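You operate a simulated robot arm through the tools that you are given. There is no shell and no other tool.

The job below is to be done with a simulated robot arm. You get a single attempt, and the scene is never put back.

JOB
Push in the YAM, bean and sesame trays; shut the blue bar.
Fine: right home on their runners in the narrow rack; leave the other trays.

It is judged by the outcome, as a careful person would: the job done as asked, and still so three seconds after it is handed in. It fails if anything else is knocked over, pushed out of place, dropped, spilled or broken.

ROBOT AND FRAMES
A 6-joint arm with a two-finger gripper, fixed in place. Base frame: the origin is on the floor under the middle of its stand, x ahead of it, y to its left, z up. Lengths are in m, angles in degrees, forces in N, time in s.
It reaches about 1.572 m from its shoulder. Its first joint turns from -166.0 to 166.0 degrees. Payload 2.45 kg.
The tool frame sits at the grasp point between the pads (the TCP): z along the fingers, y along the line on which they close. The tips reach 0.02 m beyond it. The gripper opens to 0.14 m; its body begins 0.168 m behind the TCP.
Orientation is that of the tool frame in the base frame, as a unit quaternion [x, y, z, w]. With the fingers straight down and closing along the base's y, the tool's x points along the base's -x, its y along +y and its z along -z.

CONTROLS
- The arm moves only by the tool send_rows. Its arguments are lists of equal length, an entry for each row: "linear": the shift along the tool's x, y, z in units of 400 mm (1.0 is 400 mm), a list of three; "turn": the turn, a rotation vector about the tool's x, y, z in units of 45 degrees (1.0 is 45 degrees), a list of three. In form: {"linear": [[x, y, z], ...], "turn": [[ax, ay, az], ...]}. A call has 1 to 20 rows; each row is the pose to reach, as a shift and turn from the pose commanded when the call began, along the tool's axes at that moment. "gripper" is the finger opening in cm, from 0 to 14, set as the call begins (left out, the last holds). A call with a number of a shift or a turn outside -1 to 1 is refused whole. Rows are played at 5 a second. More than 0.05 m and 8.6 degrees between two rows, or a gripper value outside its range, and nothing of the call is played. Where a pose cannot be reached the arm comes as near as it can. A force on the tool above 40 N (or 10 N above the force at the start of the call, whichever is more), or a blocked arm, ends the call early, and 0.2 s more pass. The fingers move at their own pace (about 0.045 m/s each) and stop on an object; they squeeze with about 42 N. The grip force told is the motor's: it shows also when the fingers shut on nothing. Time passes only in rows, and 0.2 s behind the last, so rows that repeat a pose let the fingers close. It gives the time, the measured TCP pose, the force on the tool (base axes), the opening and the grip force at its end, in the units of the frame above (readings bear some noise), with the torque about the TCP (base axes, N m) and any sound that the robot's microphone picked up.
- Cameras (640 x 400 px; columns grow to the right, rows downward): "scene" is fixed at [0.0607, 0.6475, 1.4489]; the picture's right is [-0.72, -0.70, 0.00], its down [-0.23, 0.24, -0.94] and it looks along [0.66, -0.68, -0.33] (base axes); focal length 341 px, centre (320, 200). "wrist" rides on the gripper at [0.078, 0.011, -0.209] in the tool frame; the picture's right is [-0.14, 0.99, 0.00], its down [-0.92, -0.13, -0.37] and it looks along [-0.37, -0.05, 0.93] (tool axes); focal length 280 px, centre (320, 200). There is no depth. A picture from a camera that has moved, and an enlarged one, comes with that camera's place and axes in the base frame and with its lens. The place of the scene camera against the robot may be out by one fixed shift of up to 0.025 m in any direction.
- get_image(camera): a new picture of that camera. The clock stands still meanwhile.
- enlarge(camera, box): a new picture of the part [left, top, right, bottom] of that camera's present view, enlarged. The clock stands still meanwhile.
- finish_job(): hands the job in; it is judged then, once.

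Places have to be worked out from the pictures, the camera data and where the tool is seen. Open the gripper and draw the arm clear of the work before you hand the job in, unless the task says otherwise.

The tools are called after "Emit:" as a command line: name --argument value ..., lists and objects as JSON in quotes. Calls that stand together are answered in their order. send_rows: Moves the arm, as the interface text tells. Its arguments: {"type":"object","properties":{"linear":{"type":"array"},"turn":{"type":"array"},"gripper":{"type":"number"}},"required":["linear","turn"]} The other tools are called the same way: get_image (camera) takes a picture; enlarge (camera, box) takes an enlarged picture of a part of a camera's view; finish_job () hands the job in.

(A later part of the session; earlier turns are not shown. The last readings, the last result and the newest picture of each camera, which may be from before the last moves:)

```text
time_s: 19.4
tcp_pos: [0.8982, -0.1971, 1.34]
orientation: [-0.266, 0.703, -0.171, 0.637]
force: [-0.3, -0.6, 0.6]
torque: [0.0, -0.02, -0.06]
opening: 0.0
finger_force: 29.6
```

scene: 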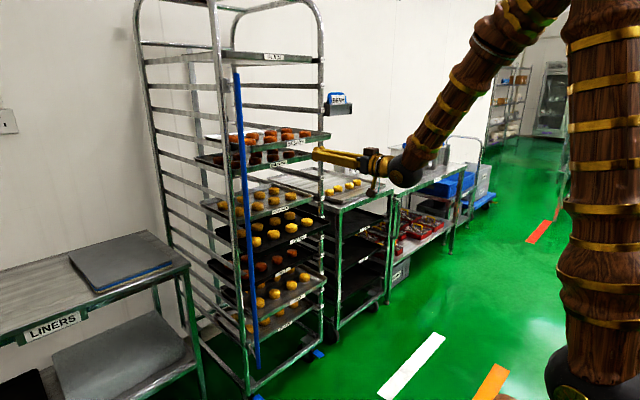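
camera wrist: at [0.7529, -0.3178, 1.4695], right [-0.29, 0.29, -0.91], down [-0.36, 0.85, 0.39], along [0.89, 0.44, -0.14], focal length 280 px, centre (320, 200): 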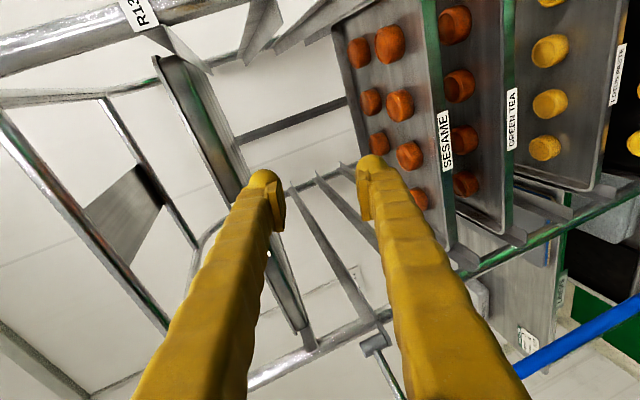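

That half went without trouble. I complete the return to the level, un-rolled pose at about (0.90, -0.162, 1.23).

Emit:
send_rows --linear '[[0.028, 0.038, 0.008], [0.056, 0.076, 0.016], [0.0845, 0.114, 0.0245], [0.113, 0.152, 0.033], [0.141, 0.19, 0.041], [0.169, 0.2285, 0.049]]' --turn '[[0.029, -0.02, 0.1335], [0.058, -0.04, 0.267], [0.087, -0.06, 0.4], [0.116, -0.081, 0.534], [0.145, -0.101, 0.667], [0.174, -0.121, 0.801]]'

Emit:
get_image --camera "scene"

```text
time_s: 20.8
tcp_pos: [0.9024, -0.1614, 1.2254]
orientation: [0.0, 0.704, -0.003, 0.711]
force: [0.4, -1.1, -0.8]
torque: [-0.01, 0.0, -0.01]
opening: 0.0
finger_force: 29.7
out of reach, approached as far as the arm can: row 1
```

```text
taken
```

scene: 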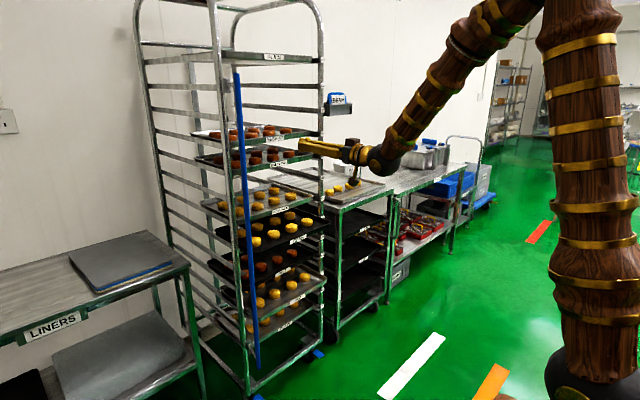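

The arm is back in the pushing pose. While in it, I'll do BEAN and YAM, stopping exactly on the home line, which matches TCP x≈1.043; sesame gets corrected afterwards. I retreat slightly and go down to the bean level.

Emit:
send_rows --linear '[[0, 0, -0.09], [0.03, 0, -0.183], [0.12, 0, -0.183], [0.21, 0, -0.183], [0.3, 0, -0.183], [0.39, 0, -0.183], [0.48, 0, -0.183], [0.57, 0, -0.183], [0.66, 0, -0.183], [0.75, 0, -0.183], [0.84, 0, -0.183], [0.936, 0, -0.183]]' --turn '[[0, 0.003, 0], [-0.001, 0.005, 0.001], [-0.002, 0.006, 0.002], [-0.003, 0.008, 0.003], [-0.004, 0.01, 0.004], [-0.005, 0.0127, 0.005], [-0.005, 0.0127, 0.005], [-0.005, 0.0127, 0.005], [-0.005, 0.0127, 0.005], [-0.005, 0.0127, 0.005], [-0.005, 0.0127, 0.005], [-0.005, 0.0127, 0.005]]'

Emit:
get_image --camera "wrist"

Emit:
get_image --camera "scene"

```text
time_s: 23.4
tcp_pos: [0.8621, -0.1769, 0.8856]
orientation: [0.037, 0.715, 0.048, 0.697]
force: [-0.1, 0.5, -0.4]
torque: [0.01, -0.01, 0.02]
opening: 0.0
finger_force: 29.4
out of reach, approached as far as the arm can: row 6, 7, 8, 9, 10, 11, 12
```

```text
taken
camera wrist: at [0.6514, -0.1608, 0.8135], right [-0.01, 0.97, 0.26], down [-0.34, -0.24, 0.91], along [0.94, -0.08, 0.33], focal length 280 px, centre (320, 200)
```

wrist: 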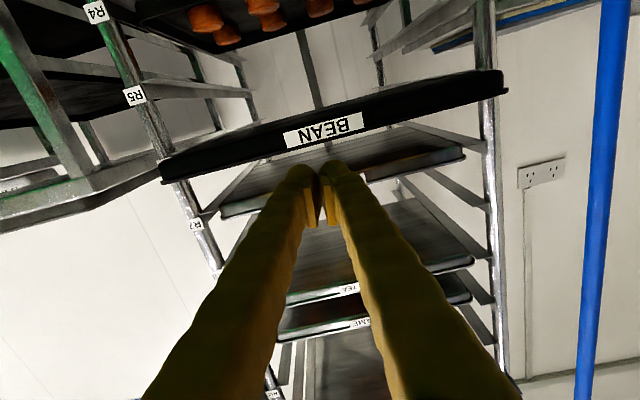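

```text
taken
```

scene: 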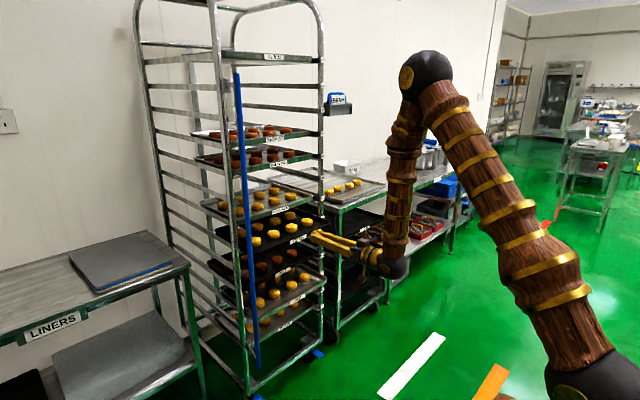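

With the forearm hanging steeply, a level tool is just out of reach at this height, but the view is useful: BEAN's rim is at z≈0.859, x≈0.972, giving a pitch of about 0.0955 and YAM near 0.573. I'll push BEAN with the tool pitched 20° down, which only needs the fingertips in front of the wall.

Emit:
send_rows --linear '[[0.02, 0.007, 0.012], [0.04, 0.014, 0.024], [0.06, 0.021, 0.036], [0.078, 0.0275, 0.0475]]' --turn '[[0.0115, 0.103, -0.037], [0.023, 0.206, -0.074], [0.0345, 0.309, -0.111], [0.046, 0.412, -0.148]]'

Emit:
get_image --camera "wrist"

Emit:
enlarge --camera "scene" --box '[230, 190, 410, 302]'

```text
time_s: 24.4
tcp_pos: [0.8877, -0.1685, 0.867]
orientation: [0.005, 0.822, 0.018, 0.568]
force: [-0.7, 0.6, -0.2]
torque: [0.02, 0.01, 0.01]
opening: 0.0001
finger_force: 29.3
out of reach, approached as far as the arm can: row 1, 2, 3, 4
```

```text
taken
camera wrist: at [0.6655, -0.1609, 0.8673], right [0.04, 0.99, 0.16], down [-0.02, -0.16, 0.99], along [1.0, -0.04, 0.01], focal length 280 px, centre (320, 200)
```

wrist: 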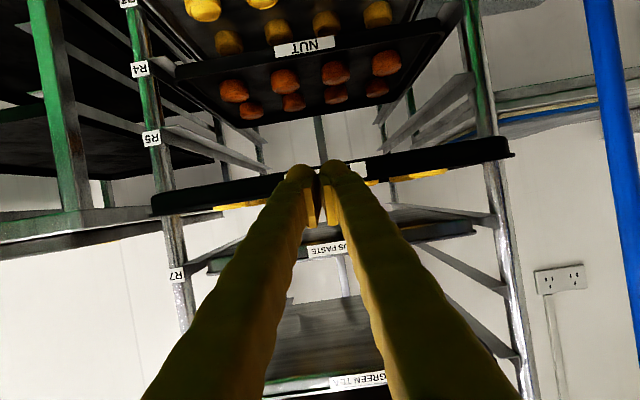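

```text
3.56 times, centred on (320, 246) of scene
camera zoom: at [0.0607, 0.6475, 1.4489], right [-0.72, -0.7, 0.0], down [-0.23, 0.24, -0.94], along [0.66, -0.68, -0.33], focal length 1213 px, centre (320, 36)
```

zoom: 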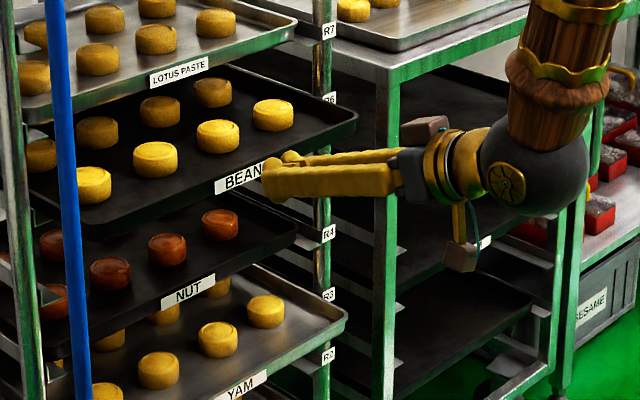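

The reach limit eases further out (it looks like the elbow fold), and BEAN's rim reads z≈0.857 here. I advance to x≈0.93 and correct y and height so the tips sit on the wall at z≈0.847.

Emit:
send_rows --linear '[[-0.003, 0.005, 0.036], [-0.006, 0.01, 0.072], [-0.0085, 0.014, 0.109]]' --turn '[[0.01, -0.005, -0.012], [0.02, -0.01, -0.024], [0.03, -0.016, -0.037]]'

Emit:
enlarge --camera "wrist" --box '[140, 120, 520, 357]'

Emit:
enlarge --camera "scene" --box '[250, 190, 360, 259]'

```text
time_s: 25.2
tcp_pos: [0.9295, -0.1761, 0.872]
orientation: [0.002, 0.82, 0.01, 0.572]
force: [0.1, -0.2, 0.3]
torque: [0.0, -0.04, -0.01]
opening: 0.0
finger_force: 29.5
out of reach, approached as far as the arm can: row 1, 2, 3
```

```text
1.68 times, centred on (330, 238) of wrist
camera zoom: at [0.7062, -0.168, 0.87], right [0.04, 0.99, 0.15], down [-0.03, -0.15, 0.99], along [1.0, -0.04, 0.02], focal length 472 px, centre (303, 135)
```

zoom: 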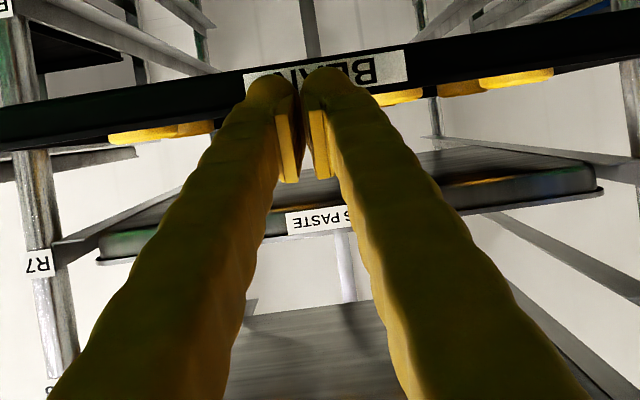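

```text
5.80 times, centred on (305, 224) of scene
camera zoom: at [0.0607, 0.6475, 1.4489], right [-0.72, -0.7, 0.0], down [-0.23, 0.24, -0.94], along [0.66, -0.68, -0.33], focal length 1977 px, centre (407, 58)
```

zoom: 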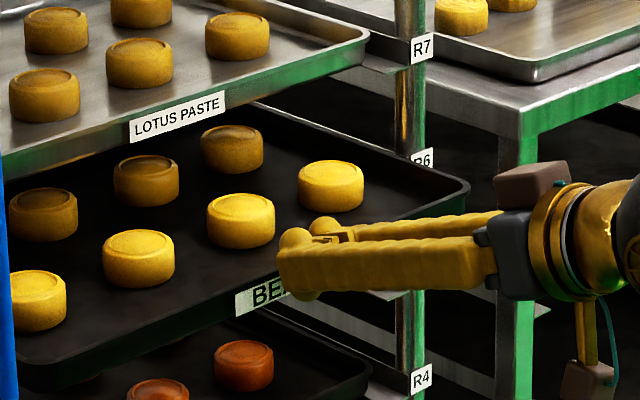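

The drift pattern (y and z pushed off while the angle is held) suggests a wrist roll joint near its limit, so extra yaw should free it. I yaw the tool about 12° toward +y, with the tips still square on the tray's centre, and drop to the wall height while staying 3 cm short of the tray.

Emit:
send_rows --linear '[[0.018, 0.008, -0.015], [0.036, 0.016, -0.015], [0.053, 0.024, -0.0055]]' --turn '[[-0.078, -0.001, -0.037], [-0.155, -0.001, -0.073], [-0.2326, -0.002, -0.11]]'

Emit:
get_image --camera "wrist"

Emit:
enlarge --camera "scene" --box '[250, 190, 360, 259]'

```text
time_s: 26.0
tcp_pos: [0.9209, -0.1662, 0.852]
orientation: [-0.087, 0.814, 0.061, 0.57]
force: [-0.5, -0.3, -0.2]
torque: [-0.02, 0.02, -0.01]
opening: 0.0
finger_force: 29.2
```

```text
taken
camera wrist: at [0.6989, -0.2031, 0.8495], right [-0.16, 0.98, 0.13], down [0.0, -0.13, 0.99], along [0.99, 0.16, 0.02], focal length 280 px, centre (320, 200)
```

wrist: 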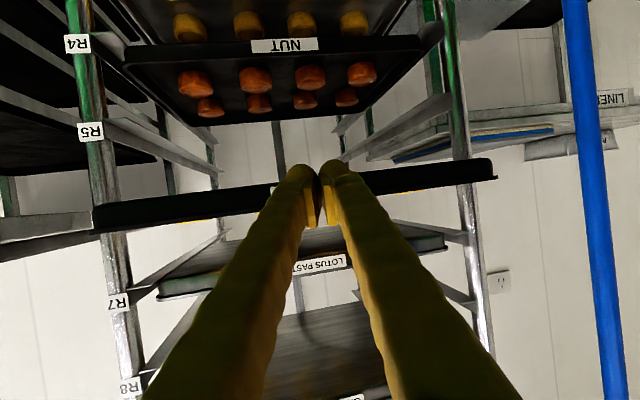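

```text
5.80 times, centred on (305, 224) of scene
camera zoom: at [0.0607, 0.6475, 1.4489], right [-0.72, -0.7, 0.0], down [-0.23, 0.24, -0.94], along [0.66, -0.68, -0.33], focal length 1977 px, centre (407, 58)
```

zoom: 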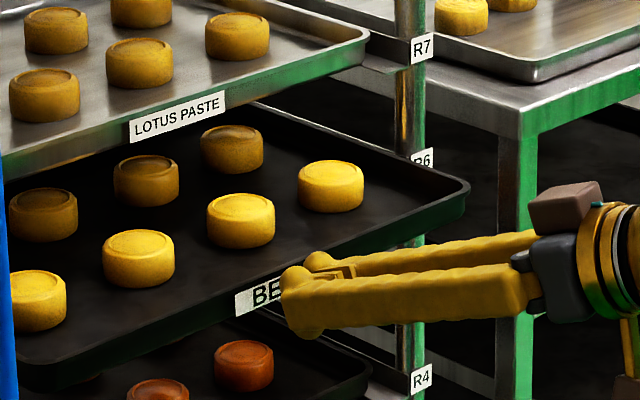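

The yaw freed the wrist and the pose is exact: tips at z≈0.845 against BEAN's wall at 0.836–0.858. I push straight along base +x at 3 cm/s, stopping about 1.5 cm short of home.

Emit:
send_rows --linear '[[-0.005, -0.00317, 0.01379], [-0.01, -0.00634, 0.02758], [-0.015, -0.00951, 0.04137], [-0.02, -0.01268, 0.05516], [-0.025, -0.01585, 0.06895], [-0.03, -0.01902, 0.08274], [-0.035, -0.02219, 0.09653], [-0.04, -0.02536, 0.11032], [-0.045, -0.02853, 0.12411], [-0.05, -0.0317, 0.1379], [-0.055, -0.03487, 0.15169], [-0.06, -0.03804, 0.16548], [-0.065, -0.04121, 0.17927], [-0.07, -0.04438, 0.19306], [-0.075, -0.04755, 0.20685], [-0.08, -0.05072, 0.22064], [-0.085, -0.05389, 0.23443], [-0.09, -0.05706, 0.24822]]' --turn '[[0, 0, 0], [0, 0, 0], [0, 0, 0], [0, 0, 0], [0, 0, 0], [0, 0, 0], [0, 0, 0], [0, 0, 0], [0, 0, 0], [0, 0, 0], [0, 0, 0], [0, 0, 0], [0, 0, 0], [0, 0, 0], [0, 0, 0], [0, 0, 0], [0, 0, 0], [0, 0, 0]]'

Emit:
enlarge --camera "scene" --box '[250, 190, 360, 259]'

Emit:
enlarge --camera "scene" --box '[280, 205, 340, 242]'

```text
time_s: 29.8
tcp_pos: [1.0274, -0.1661, 0.8513]
orientation: [-0.085, 0.815, 0.06, 0.57]
force: [-3.7, 0.6, 0.6]
torque: [0.01, -0.02, -0.02]
opening: 0.0
finger_force: 29.1
```

```text
5.80 times, centred on (305, 224) of scene
camera zoom: at [0.0607, 0.6475, 1.4489], right [-0.72, -0.7, 0.0], down [-0.23, 0.24, -0.94], along [0.66, -0.68, -0.33], focal length 1977 px, centre (407, 58)
```

zoom: 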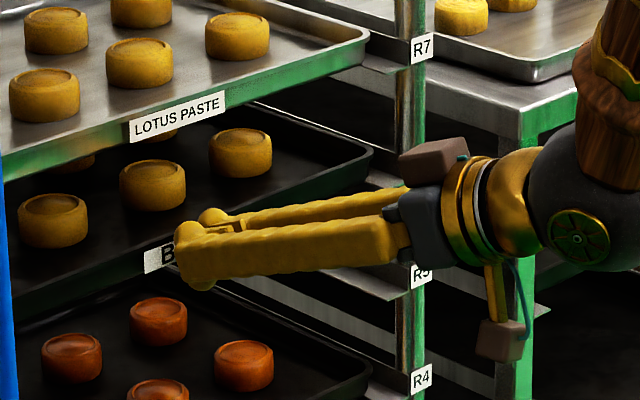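

```text
10.67 times, centred on (310, 224) of scene
camera zoom: at [0.0607, 0.6475, 1.4489], right [-0.72, -0.7, 0.0], down [-0.23, 0.24, -0.94], along [0.66, -0.68, -0.33], focal length 3638 px, centre (427, -51)
```

zoom: 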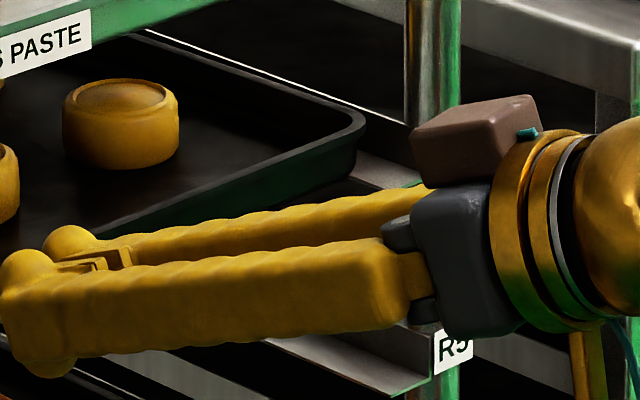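

BEAN is already within about 3 mm of the home line interpolated from LOTUS (358) and NUT (362); its corner is at about 365. I zoom in tighter on the corners to set the last millimetres.

Emit:
enlarge --camera "scene" --box '[300, 206, 324, 221]'

Emit:
enlarge --camera "scene" --box '[300, 190, 324, 205]'

Emit:
enlarge --camera "scene" --box '[300, 248, 324, 263]'

```text
16.00 times, centred on (312, 214) of scene
camera zoom: at [0.0607, 0.6475, 1.4489], right [-0.72, -0.7, 0.0], down [-0.23, 0.24, -0.94], along [0.66, -0.68, -0.33], focal length 5457 px, centre (448, -16)
```

zoom: 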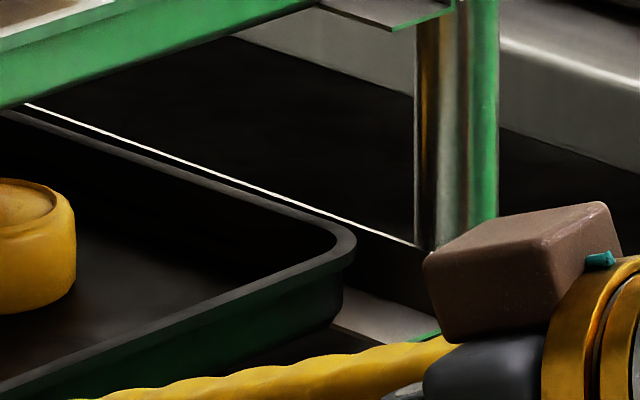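

```text
16.00 times, centred on (312, 198) of scene
camera zoom: at [0.0607, 0.6475, 1.4489], right [-0.72, -0.7, 0.0], down [-0.23, 0.24, -0.94], along [0.66, -0.68, -0.33], focal length 5457 px, centre (448, 240)
```

zoom: 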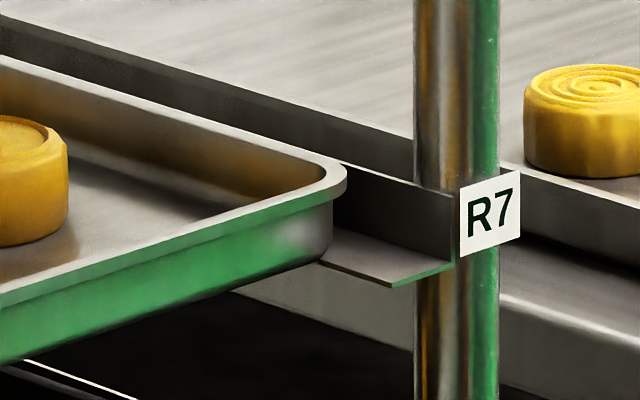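

```text
16.00 times, centred on (312, 256) of scene
camera zoom: at [0.0607, 0.6475, 1.4489], right [-0.72, -0.7, 0.0], down [-0.23, 0.24, -0.94], along [0.66, -0.68, -0.33], focal length 5457 px, centre (448, -688)
```

zoom: 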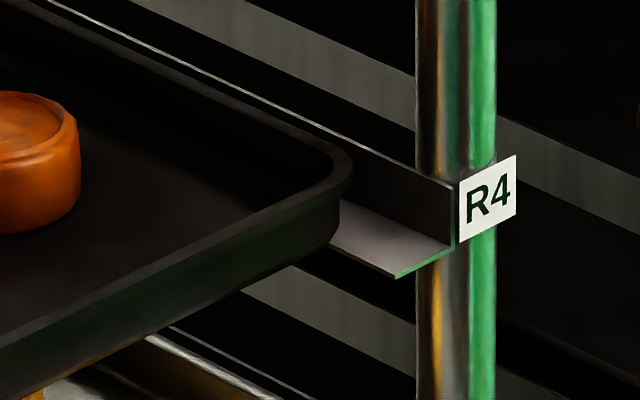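

BEAN's corner reads 356 where the interpolated home is about 349.5, which is roughly 2.6–3 mm to go. I nudge 3 mm further and check.

Emit:
send_rows --linear '[[-0.00125, -0.0008, 0.00345], [-0.0025, -0.0016, 0.0069], [-0.0025, -0.0016, 0.0069]]' --turn '[[0, 0, 0], [0, 0, 0], [0, 0, 0]]'

Emit:
enlarge --camera "scene" --box '[300, 206, 324, 221]'

```text
time_s: 30.6
tcp_pos: [1.0314, -0.1657, 0.8513]
orientation: [-0.086, 0.815, 0.061, 0.57]
force: [-2.0, 0.8, 0.8]
torque: [-0.01, -0.02, -0.01]
opening: 0.0
finger_force: 29.6
```

```text
16.00 times, centred on (312, 214) of scene
camera zoom: at [0.0607, 0.6475, 1.4489], right [-0.72, -0.7, 0.0], down [-0.23, 0.24, -0.94], along [0.66, -0.68, -0.33], focal length 5457 px, centre (448, -16)
```

zoom: 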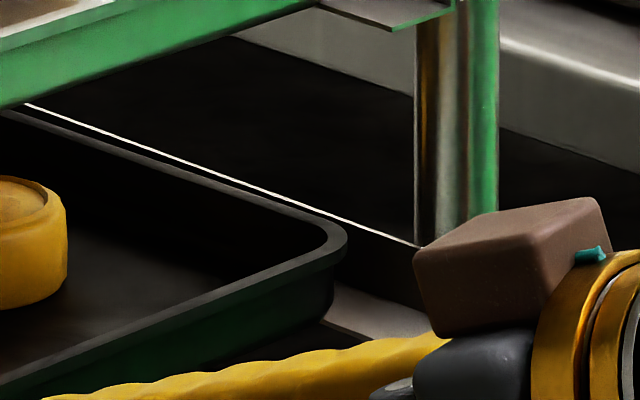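

BEAN is now within about 1 mm of the home line and still free of any stop, so I leave it there. I retreat straight out, then descend in front of the rack to YAM's level with a little more downward pitch.

Emit:
send_rows --linear '[[0.023, 0.0146, -0.0632], [0.0458, 0.0291, -0.1264], [0.0687, 0.0437, -0.1895], [0.0916, 0.0582, -0.2527], [0.162, 0.0581, -0.227], [0.2326, 0.058, -0.2012], [0.303, 0.0578, -0.1755], [0.3736, 0.0577, -0.1497], [0.444, 0.0576, -0.124], [0.5146, 0.0575, -0.0982], [0.585, 0.0573, -0.0725], [0.6556, 0.0572, -0.0467]]' --turn '[[0, 0, 0], [0, 0, 0], [0, 0, 0], [0, 0, 0], [0, 0.028, 0], [0, 0.056, 0], [0, 0.083, 0], [0, 0.111, 0], [0, 0.139, 0], [0, 0.167, 0], [0, 0.194, 0], [0, 0.222, 0]]'

Emit:
get_image --camera "wrist"

Emit:
get_image --camera "scene"

```text
time_s: 33.2
tcp_pos: [0.9384, -0.173, 0.6275]
orientation: [-0.086, 0.866, 0.072, 0.488]
force: [0.4, -0.6, 0.6]
torque: [0.01, 0.0, 0.03]
opening: 0.0
finger_force: 29.1
out of reach, approached as far as the arm can: row 8, 9, 10, 11, 12
```

```text
taken
camera wrist: at [0.723, -0.2118, 0.6667], right [-0.15, 0.98, 0.16], down [0.19, -0.13, 0.97], along [0.97, 0.17, -0.16], focal length 280 px, centre (320, 200)
```

wrist: 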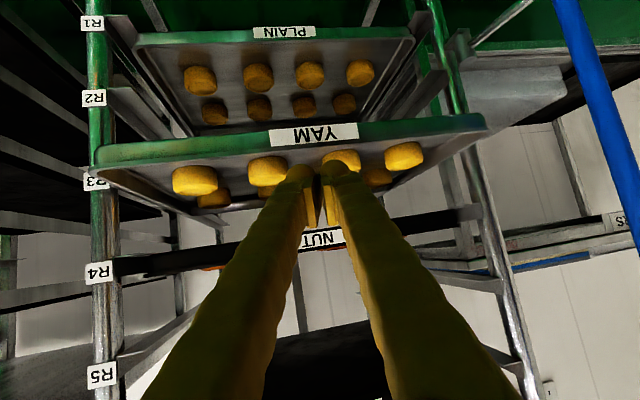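

```text
taken
```

scene: 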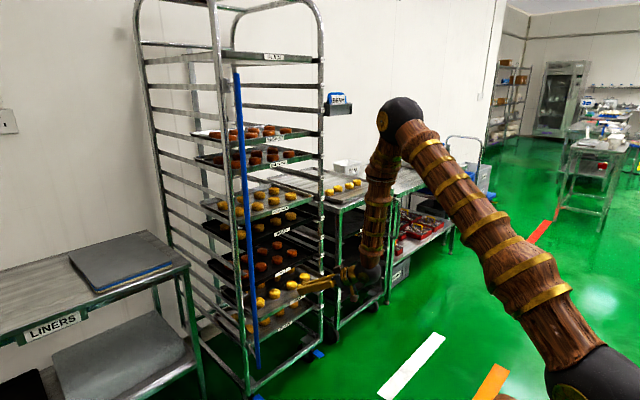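

YAM's rim is at x≈0.987, z≈0.568, and I'm slightly out of reach at 30° pitch. I use 40° pitch with 15° yaw and lower the leading edge of the fingertips to about z=0.56, still about 3 cm short of the tray.

Emit:
send_rows --linear '[[0.04, 0.0036, -0.01], [0.08, 0.0072, 0.02], [0.12, 0.0107, 0.05], [0.1605, 0.0143, 0.077]]' --turn '[[-0.003, 0.05, -0.018], [-0.006, 0.101, -0.036], [-0.009, 0.152, -0.054], [-0.012, 0.2024, -0.0724]]'

Emit:
get_image --camera "wrist"

Emit:
enlarge --camera "scene" --box '[240, 250, 370, 331]'

```text
time_s: 34.2
tcp_pos: [0.9483, -0.1779, 0.5642]
orientation: [-0.119, 0.898, 0.054, 0.42]
force: [-0.1, -0.1, 0.7]
torque: [-0.02, 0.01, -0.02]
opening: 0.0001
finger_force: 29.7
out of reach, approached as far as the arm can: row 1, 2, 3, 4
```

```text
taken
camera wrist: at [0.7432, -0.2217, 0.6392], right [-0.17, 0.98, 0.1], down [0.33, -0.04, 0.94], along [0.93, 0.2, -0.32], focal length 280 px, centre (320, 200)
```

wrist: 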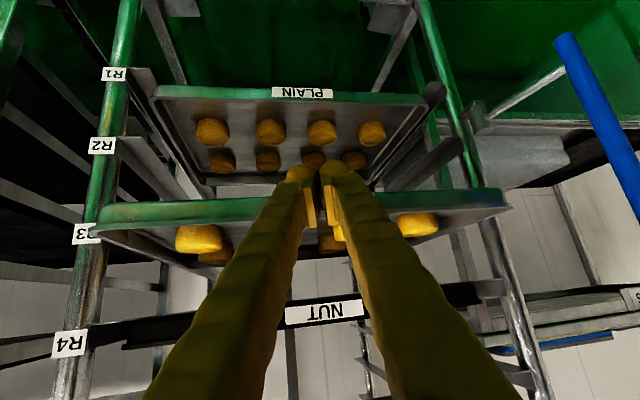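

```text
4.92 times, centred on (305, 290) of scene
camera zoom: at [0.0607, 0.6475, 1.4489], right [-0.72, -0.7, 0.0], down [-0.23, 0.24, -0.94], along [0.66, -0.68, -0.33], focal length 1679 px, centre (394, -246)
```

zoom: 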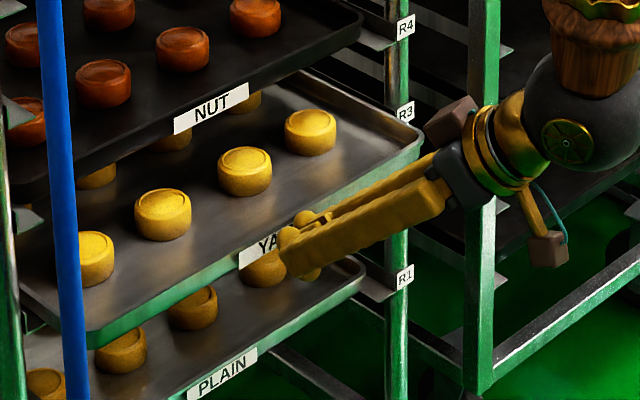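

The tips are at the tray front (the corner suggests YAM has already been nudged about a centimetre inwards), near the top of the wall. I lower 9 mm and recentre in y, then push straight +x, stopping about 1 cm short of home.

Emit:
send_rows --linear '[[0.013, 0.0243, 0.0195], [0.0037, 0.0204, 0.0306], [-0.0056, 0.0165, 0.0417], [-0.0148, 0.0126, 0.0529], [-0.0241, 0.0087, 0.064], [-0.0334, 0.0049, 0.0751], [-0.0427, 0.001, 0.0862], [-0.052, -0.0029, 0.0973], [-0.0612, -0.0068, 0.1085], [-0.0705, -0.0107, 0.1196], [-0.0798, -0.0146, 0.1307], [-0.0891, -0.0185, 0.1418]]' --turn '[[0, 0, 0], [0, 0, 0], [0, 0, 0], [0, 0, 0], [0, 0, 0], [0, 0, 0], [0, 0, 0], [0, 0, 0], [0, 0, 0], [0, 0, 0], [0, 0, 0], [0, 0, 0]]'

Emit:
enlarge --camera "scene" --box '[240, 250, 370, 331]'

Emit:
enlarge --camera "scene" --box '[300, 268, 324, 283]'

Emit:
enlarge --camera "scene" --box '[300, 298, 324, 313]'

Emit:
get_image --camera "wrist"

```text
time_s: 36.8
tcp_pos: [1.0146, -0.1713, 0.557]
orientation: [-0.121, 0.895, 0.037, 0.427]
force: [-2.6, 0.3, 0.0]
torque: [-0.03, -0.01, -0.07]
opening: 0.0002
finger_force: 29.2
out of reach, approached as far as the arm can: row 1, 2, 3, 4, 5, 6, 7, 8, 9
```

```text
4.92 times, centred on (305, 290) of scene
camera zoom: at [0.0607, 0.6475, 1.4489], right [-0.72, -0.7, 0.0], down [-0.23, 0.24, -0.94], along [0.66, -0.68, -0.33], focal length 1679 px, centre (394, -246)
```

zoom: 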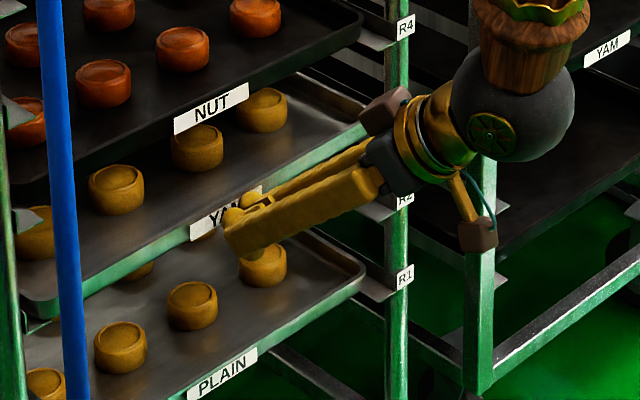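

```text
16.00 times, centred on (312, 276) of scene
camera zoom: at [0.0607, 0.6475, 1.4489], right [-0.72, -0.7, 0.0], down [-0.23, 0.24, -0.94], along [0.66, -0.68, -0.33], focal length 5457 px, centre (448, -1008)
```

zoom: 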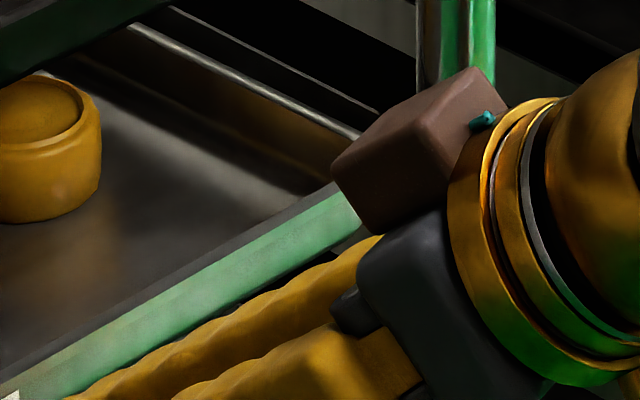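

```text
16.00 times, centred on (312, 306) of scene
camera zoom: at [0.0607, 0.6475, 1.4489], right [-0.72, -0.7, 0.0], down [-0.23, 0.24, -0.94], along [0.66, -0.68, -0.33], focal length 5457 px, centre (448, -1488)
```

zoom: 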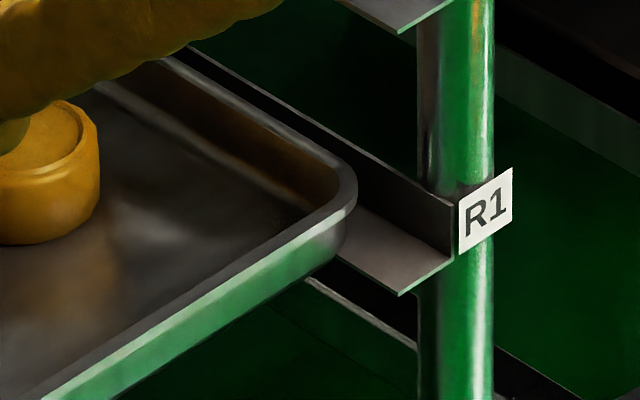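

```text
taken
camera wrist: at [0.8057, -0.2111, 0.6276], right [-0.16, 0.98, 0.07], down [0.31, -0.02, 0.95], along [0.94, 0.18, -0.3], focal length 280 px, centre (320, 200)
```

wrist: 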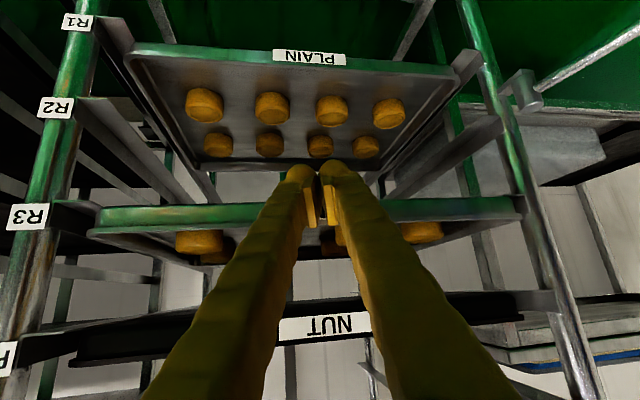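

YAM's corner is hidden behind the wrist camera block, but the wrist view puts it 12–16 mm short of NUT's line. I push 10 mm more and look again.

Emit:
send_rows --linear '[[-0.005, -0.0022, 0.006], [-0.0102, -0.0043, 0.0122], [-0.0155, -0.0065, 0.0185]]' --turn '[[0, 0, 0], [0, 0, 0], [0, 0, 0]]'

Emit:
enlarge --camera "scene" --box '[240, 250, 370, 331]'

Emit:
enlarge --camera "wrist" --box '[0, 160, 320, 360]'

Emit:
enlarge --camera "wrist" --box '[320, 160, 640, 360]'

```text
time_s: 37.6
tcp_pos: [1.0214, -0.1714, 0.5569]
orientation: [-0.121, 0.895, 0.035, 0.428]
force: [-3.5, -0.7, 0.9]
torque: [0.04, -0.04, -0.01]
opening: 0.0001
finger_force: 29.3
```

```text
4.92 times, centred on (305, 290) of scene
camera zoom: at [0.0607, 0.6475, 1.4489], right [-0.72, -0.7, 0.0], down [-0.23, 0.24, -0.94], along [0.66, -0.68, -0.33], focal length 1679 px, centre (394, -246)
```

zoom: 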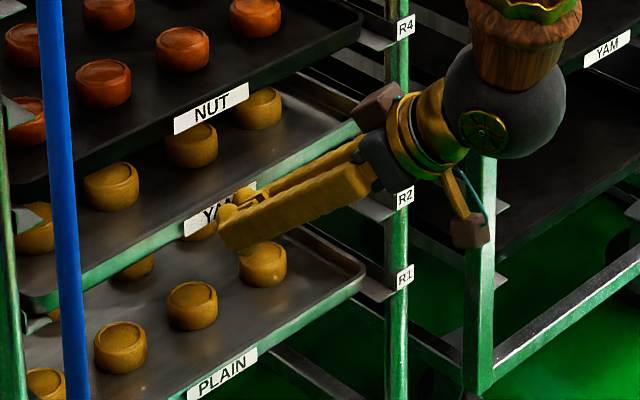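

```text
2.00 times, centred on (160, 260) of wrist
camera zoom: at [0.8138, -0.211, 0.6274], right [-0.16, 0.98, 0.07], down [0.31, -0.01, 0.95], along [0.94, 0.17, -0.3], focal length 561 px, centre (640, 80)
```

zoom: 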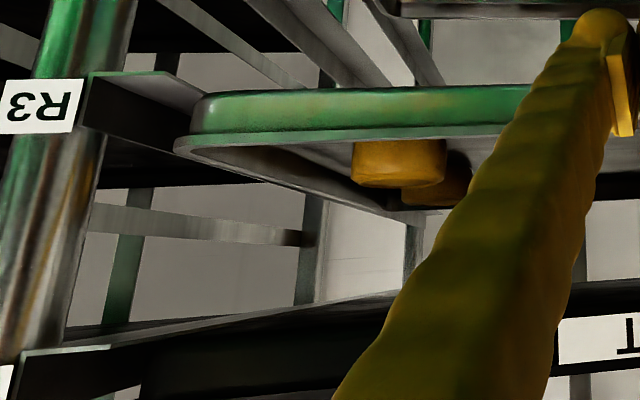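

```text
2.00 times, centred on (480, 260) of wrist
camera zoom: at [0.8138, -0.211, 0.6274], right [-0.16, 0.98, 0.07], down [0.31, -0.01, 0.95], along [0.94, 0.17, -0.3], focal length 561 px, centre (0, 80)
```

zoom: 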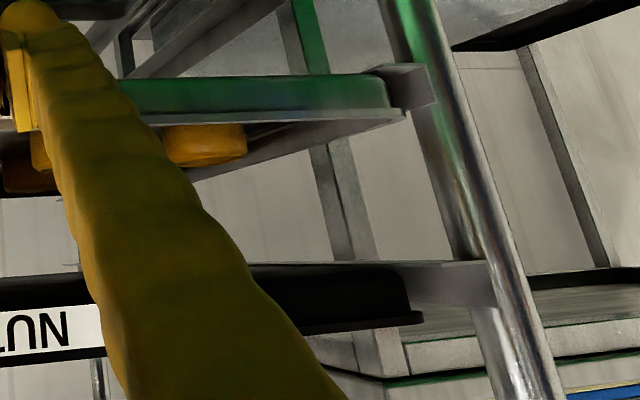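

The wrist view suggests YAM is slightly skewed, with its -y side deeper, because the yawed tool makes the -y finger touch first. I back off 6 cm to see both corners clearly.

Emit:
send_rows --linear '[[0.031, 0.013, -0.0371], [0.062, 0.0259, -0.0742], [0.093, 0.0389, -0.1112]]' --turn '[[0, 0, 0], [0, 0, 0], [0, 0, 0]]'

Emit:
get_image --camera "wrist"

Emit:
enlarge --camera "scene" --box '[300, 268, 324, 283]'

Emit:
enlarge --camera "scene" --box '[220, 230, 330, 299]'

Emit:
enlarge --camera "scene" --box '[230, 285, 278, 315]'

```text
time_s: 38.4
tcp_pos: [0.9745, -0.1756, 0.5629]
orientation: [-0.12, 0.897, 0.047, 0.423]
force: [0.2, -1.1, -1.2]
torque: [0.01, 0.0, -0.02]
opening: 0.0
finger_force: 29.3
out of reach, approached as far as the arm can: row 2, 3
```

```text
taken
camera wrist: at [0.7681, -0.2183, 0.6348], right [-0.17, 0.98, 0.09], down [0.32, -0.03, 0.95], along [0.93, 0.19, -0.31], focal length 280 px, centre (320, 200)
```

wrist: 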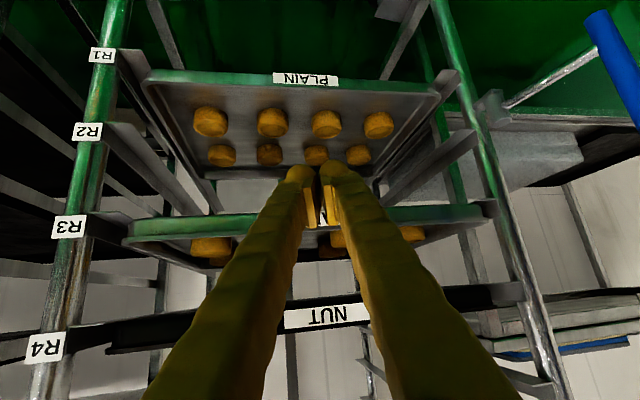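

```text
16.00 times, centred on (312, 276) of scene
camera zoom: at [0.0607, 0.6475, 1.4489], right [-0.72, -0.7, 0.0], down [-0.23, 0.24, -0.94], along [0.66, -0.68, -0.33], focal length 5457 px, centre (448, -1008)
```

zoom: 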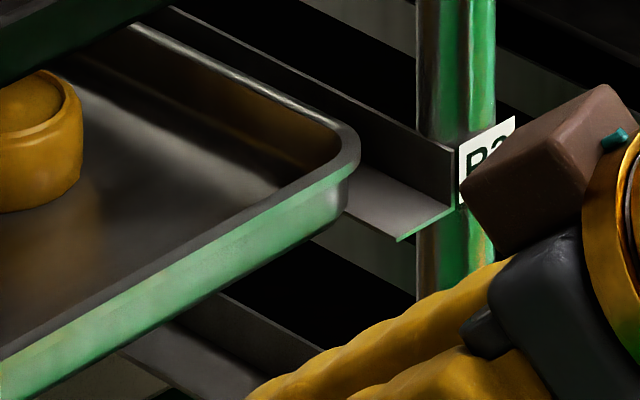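

```text
5.80 times, centred on (275, 264) of scene
camera zoom: at [0.0607, 0.6475, 1.4489], right [-0.72, -0.7, 0.0], down [-0.23, 0.24, -0.94], along [0.66, -0.68, -0.33], focal length 1977 px, centre (581, -174)
```

zoom: 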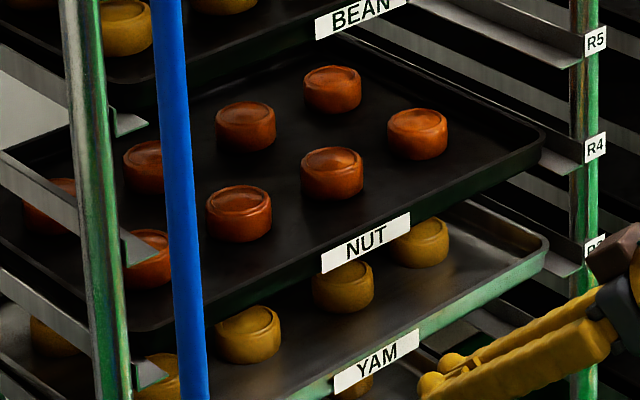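

```text
13.33 times, centred on (254, 300) of scene
camera zoom: at [0.0607, 0.6475, 1.4489], right [-0.72, -0.7, 0.0], down [-0.23, 0.24, -0.94], along [0.66, -0.68, -0.33], focal length 4547 px, centre (1200, -1133)
```

zoom: 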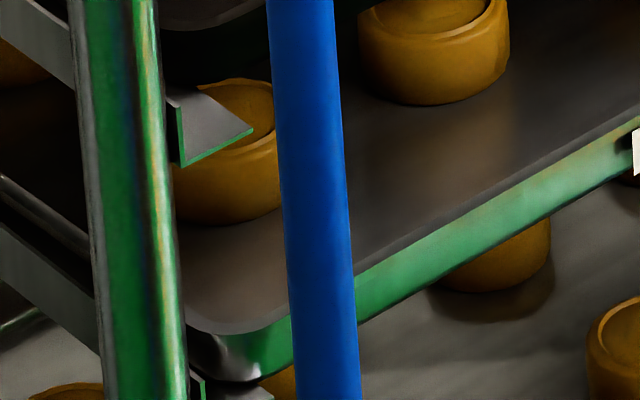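

YAM's -y corner is only about 2 mm out (360 against an interpolated 355). To check for skew I compare front-edge lines near the +y end for NUT, YAM, PLAIN and BEAN.

Emit:
enlarge --camera "scene" --box '[230, 262, 278, 292]'

Emit:
enlarge --camera "scene" --box '[230, 310, 278, 340]'

Emit:
enlarge --camera "scene" --box '[230, 225, 278, 255]'

Emit:
enlarge --camera "scene" --box '[230, 198, 278, 228]'

```text
13.33 times, centred on (254, 277) of scene
camera zoom: at [0.0607, 0.6475, 1.4489], right [-0.72, -0.7, 0.0], down [-0.23, 0.24, -0.94], along [0.66, -0.68, -0.33], focal length 4547 px, centre (1200, -827)
```

zoom: 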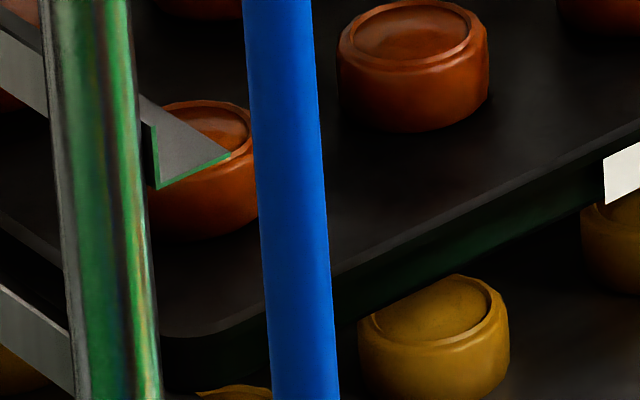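

```text
13.33 times, centred on (254, 325) of scene
camera zoom: at [0.0607, 0.6475, 1.4489], right [-0.72, -0.7, 0.0], down [-0.23, 0.24, -0.94], along [0.66, -0.68, -0.33], focal length 4547 px, centre (1200, -1467)
```

zoom: 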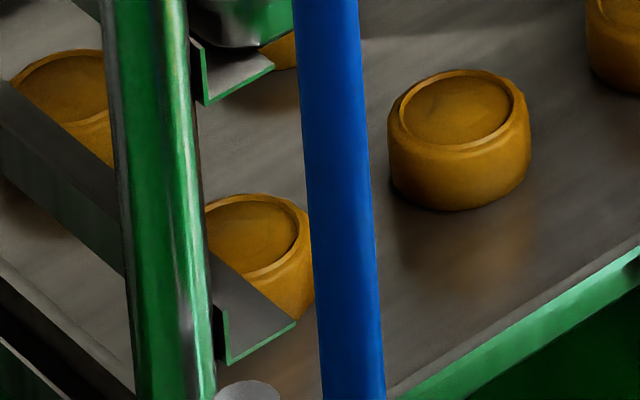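

```text
13.33 times, centred on (254, 240) of scene
camera zoom: at [0.0607, 0.6475, 1.4489], right [-0.72, -0.7, 0.0], down [-0.23, 0.24, -0.94], along [0.66, -0.68, -0.33], focal length 4547 px, centre (1200, -333)
```

zoom: 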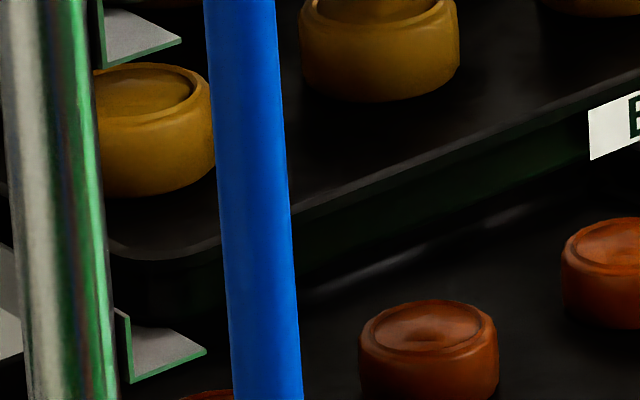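

```text
13.33 times, centred on (254, 213) of scene
camera zoom: at [0.0607, 0.6475, 1.4489], right [-0.72, -0.7, 0.0], down [-0.23, 0.24, -0.94], along [0.66, -0.68, -0.33], focal length 4547 px, centre (1200, 27)
```

zoom: 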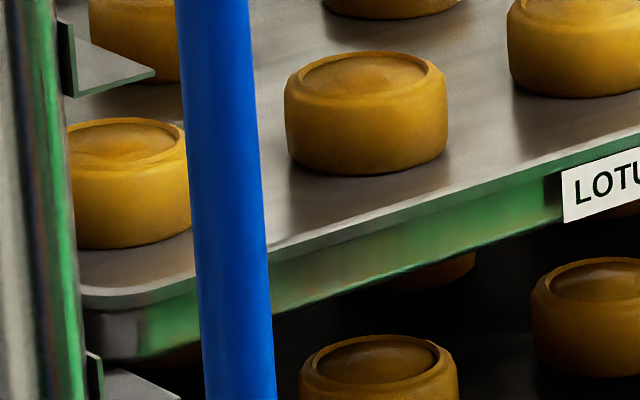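

YAM's front line is about 9% steeper than its neighbours', so its +y end is still roughly 15 mm out; BEAN looks square to within about 3 mm. I shift the tips to the +y half of YAM, still short of contact, to square it up.

Emit:
send_rows --linear '[[-0.0115, 0.0541, 0.0171], [-0.023, 0.1082, 0.0342], [-0.0345, 0.1623, 0.0513], [-0.046, 0.2164, 0.0684], [-0.0575, 0.2705, 0.0855]]' --turn '[[0, 0, 0], [0, 0, 0], [0, 0, 0], [0, 0, 0], [0, 0, 0]]'

Emit:
get_image --camera "wrist"

Emit:
enlarge --camera "scene" --box '[230, 250, 360, 331]'

```text
time_s: 39.6
tcp_pos: [1.0012, -0.0679, 0.5663]
orientation: [-0.118, 0.898, 0.055, 0.42]
force: [-0.4, -0.7, 0.4]
torque: [-0.03, 0.0, 0.01]
opening: 0.0
finger_force: 30.0
out of reach, approached as far as the arm can: row 1, 2, 3, 4, 5
```

```text
taken
camera wrist: at [0.7958, -0.1122, 0.6399], right [-0.17, 0.98, 0.11], down [0.33, -0.04, 0.94], along [0.93, 0.2, -0.32], focal length 280 px, centre (320, 200)
```

wrist: 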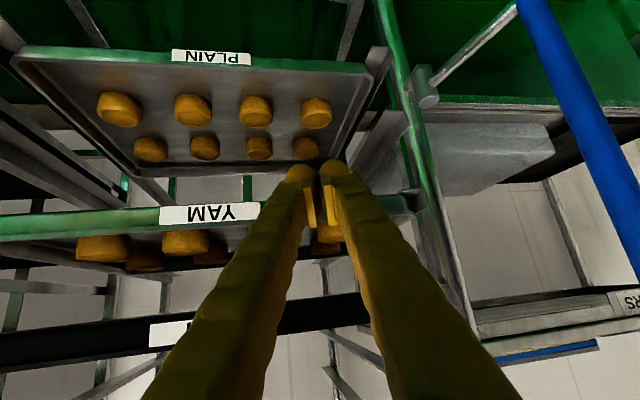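

```text
4.92 times, centred on (295, 290) of scene
camera zoom: at [0.0607, 0.6475, 1.4489], right [-0.72, -0.7, 0.0], down [-0.23, 0.24, -0.94], along [0.66, -0.68, -0.33], focal length 1679 px, centre (443, -246)
```

zoom: 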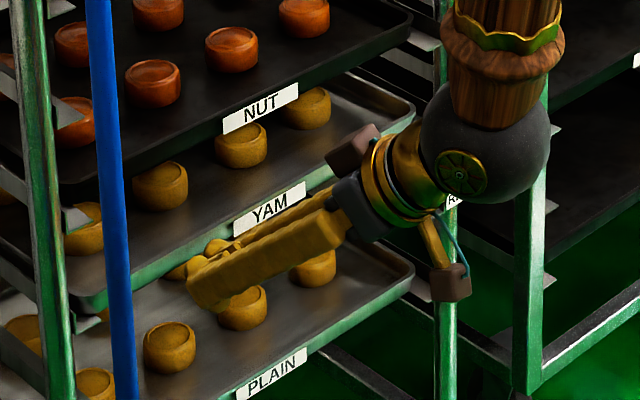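

The tips are in front of YAM's +y half at about x=1.00. I lower 9 mm onto the wall centre and push gently 22 mm along +x, which should swing that end nearly home.

Emit:
send_rows --linear '[[0.0173, 0, 0.0144], [0.0111, -0.0026, 0.0218], [0.0049, -0.0052, 0.0292], [-0.0013, -0.0078, 0.0366], [-0.0075, -0.0104, 0.044], [-0.0137, -0.013, 0.0514], [-0.0168, -0.0143, 0.0551]]' --turn '[[0, 0, 0], [0, 0, 0], [0, 0, 0], [0, 0, 0], [0, 0, 0], [0, 0, 0], [0, 0, 0]]'

Emit:
get_image --camera "wrist"

Emit:
enlarge --camera "scene" --box '[230, 250, 360, 331]'

Emit:
enlarge --camera "scene" --box '[300, 268, 324, 283]'

Emit:
enlarge --camera "scene" --box '[230, 285, 278, 315]'

```text
time_s: 41.2
tcp_pos: [1.0303, -0.073, 0.5597]
orientation: [-0.12, 0.897, 0.048, 0.423]
force: [-2.9, 1.1, -1.0]
torque: [0.0, 0.02, 0.01]
opening: 0.0
finger_force: 29.7
out of reach, approached as far as the arm can: row 1, 2, 3, 4, 5, 6, 7
```

```text
taken
camera wrist: at [0.8234, -0.1148, 0.6326], right [-0.17, 0.98, 0.09], down [0.32, -0.03, 0.95], along [0.93, 0.19, -0.31], focal length 280 px, centre (320, 200)
```

wrist: 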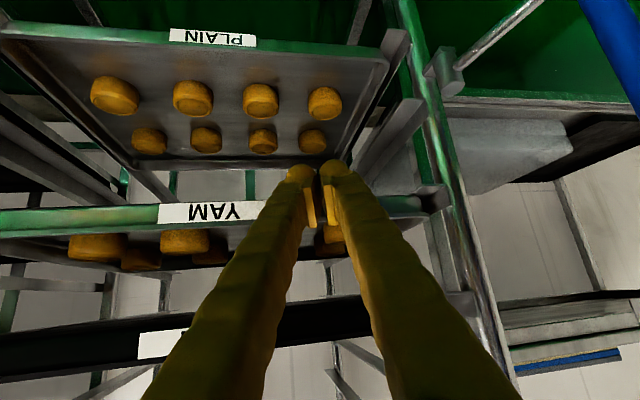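

```text
4.92 times, centred on (295, 290) of scene
camera zoom: at [0.0607, 0.6475, 1.4489], right [-0.72, -0.7, 0.0], down [-0.23, 0.24, -0.94], along [0.66, -0.68, -0.33], focal length 1679 px, centre (443, -246)
```

zoom: 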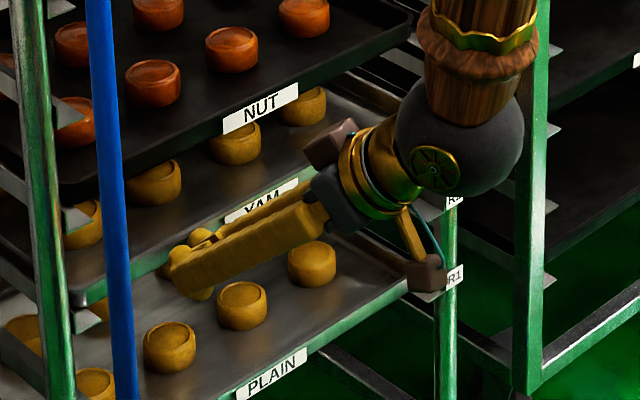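

```text
16.00 times, centred on (312, 276) of scene
camera zoom: at [0.0607, 0.6475, 1.4489], right [-0.72, -0.7, 0.0], down [-0.23, 0.24, -0.94], along [0.66, -0.68, -0.33], focal length 5457 px, centre (448, -1008)
```

zoom: 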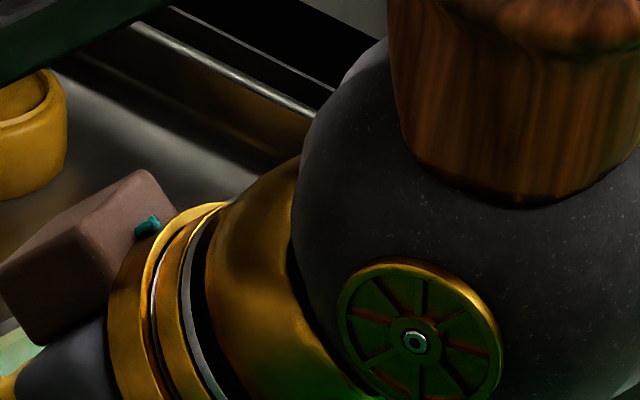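

```text
13.33 times, centred on (254, 300) of scene
camera zoom: at [0.0607, 0.6475, 1.4489], right [-0.72, -0.7, 0.0], down [-0.23, 0.24, -0.94], along [0.66, -0.68, -0.33], focal length 4547 px, centre (1200, -1133)
```

zoom: 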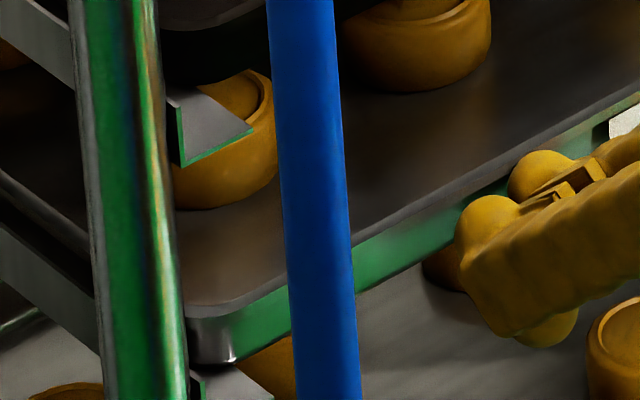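

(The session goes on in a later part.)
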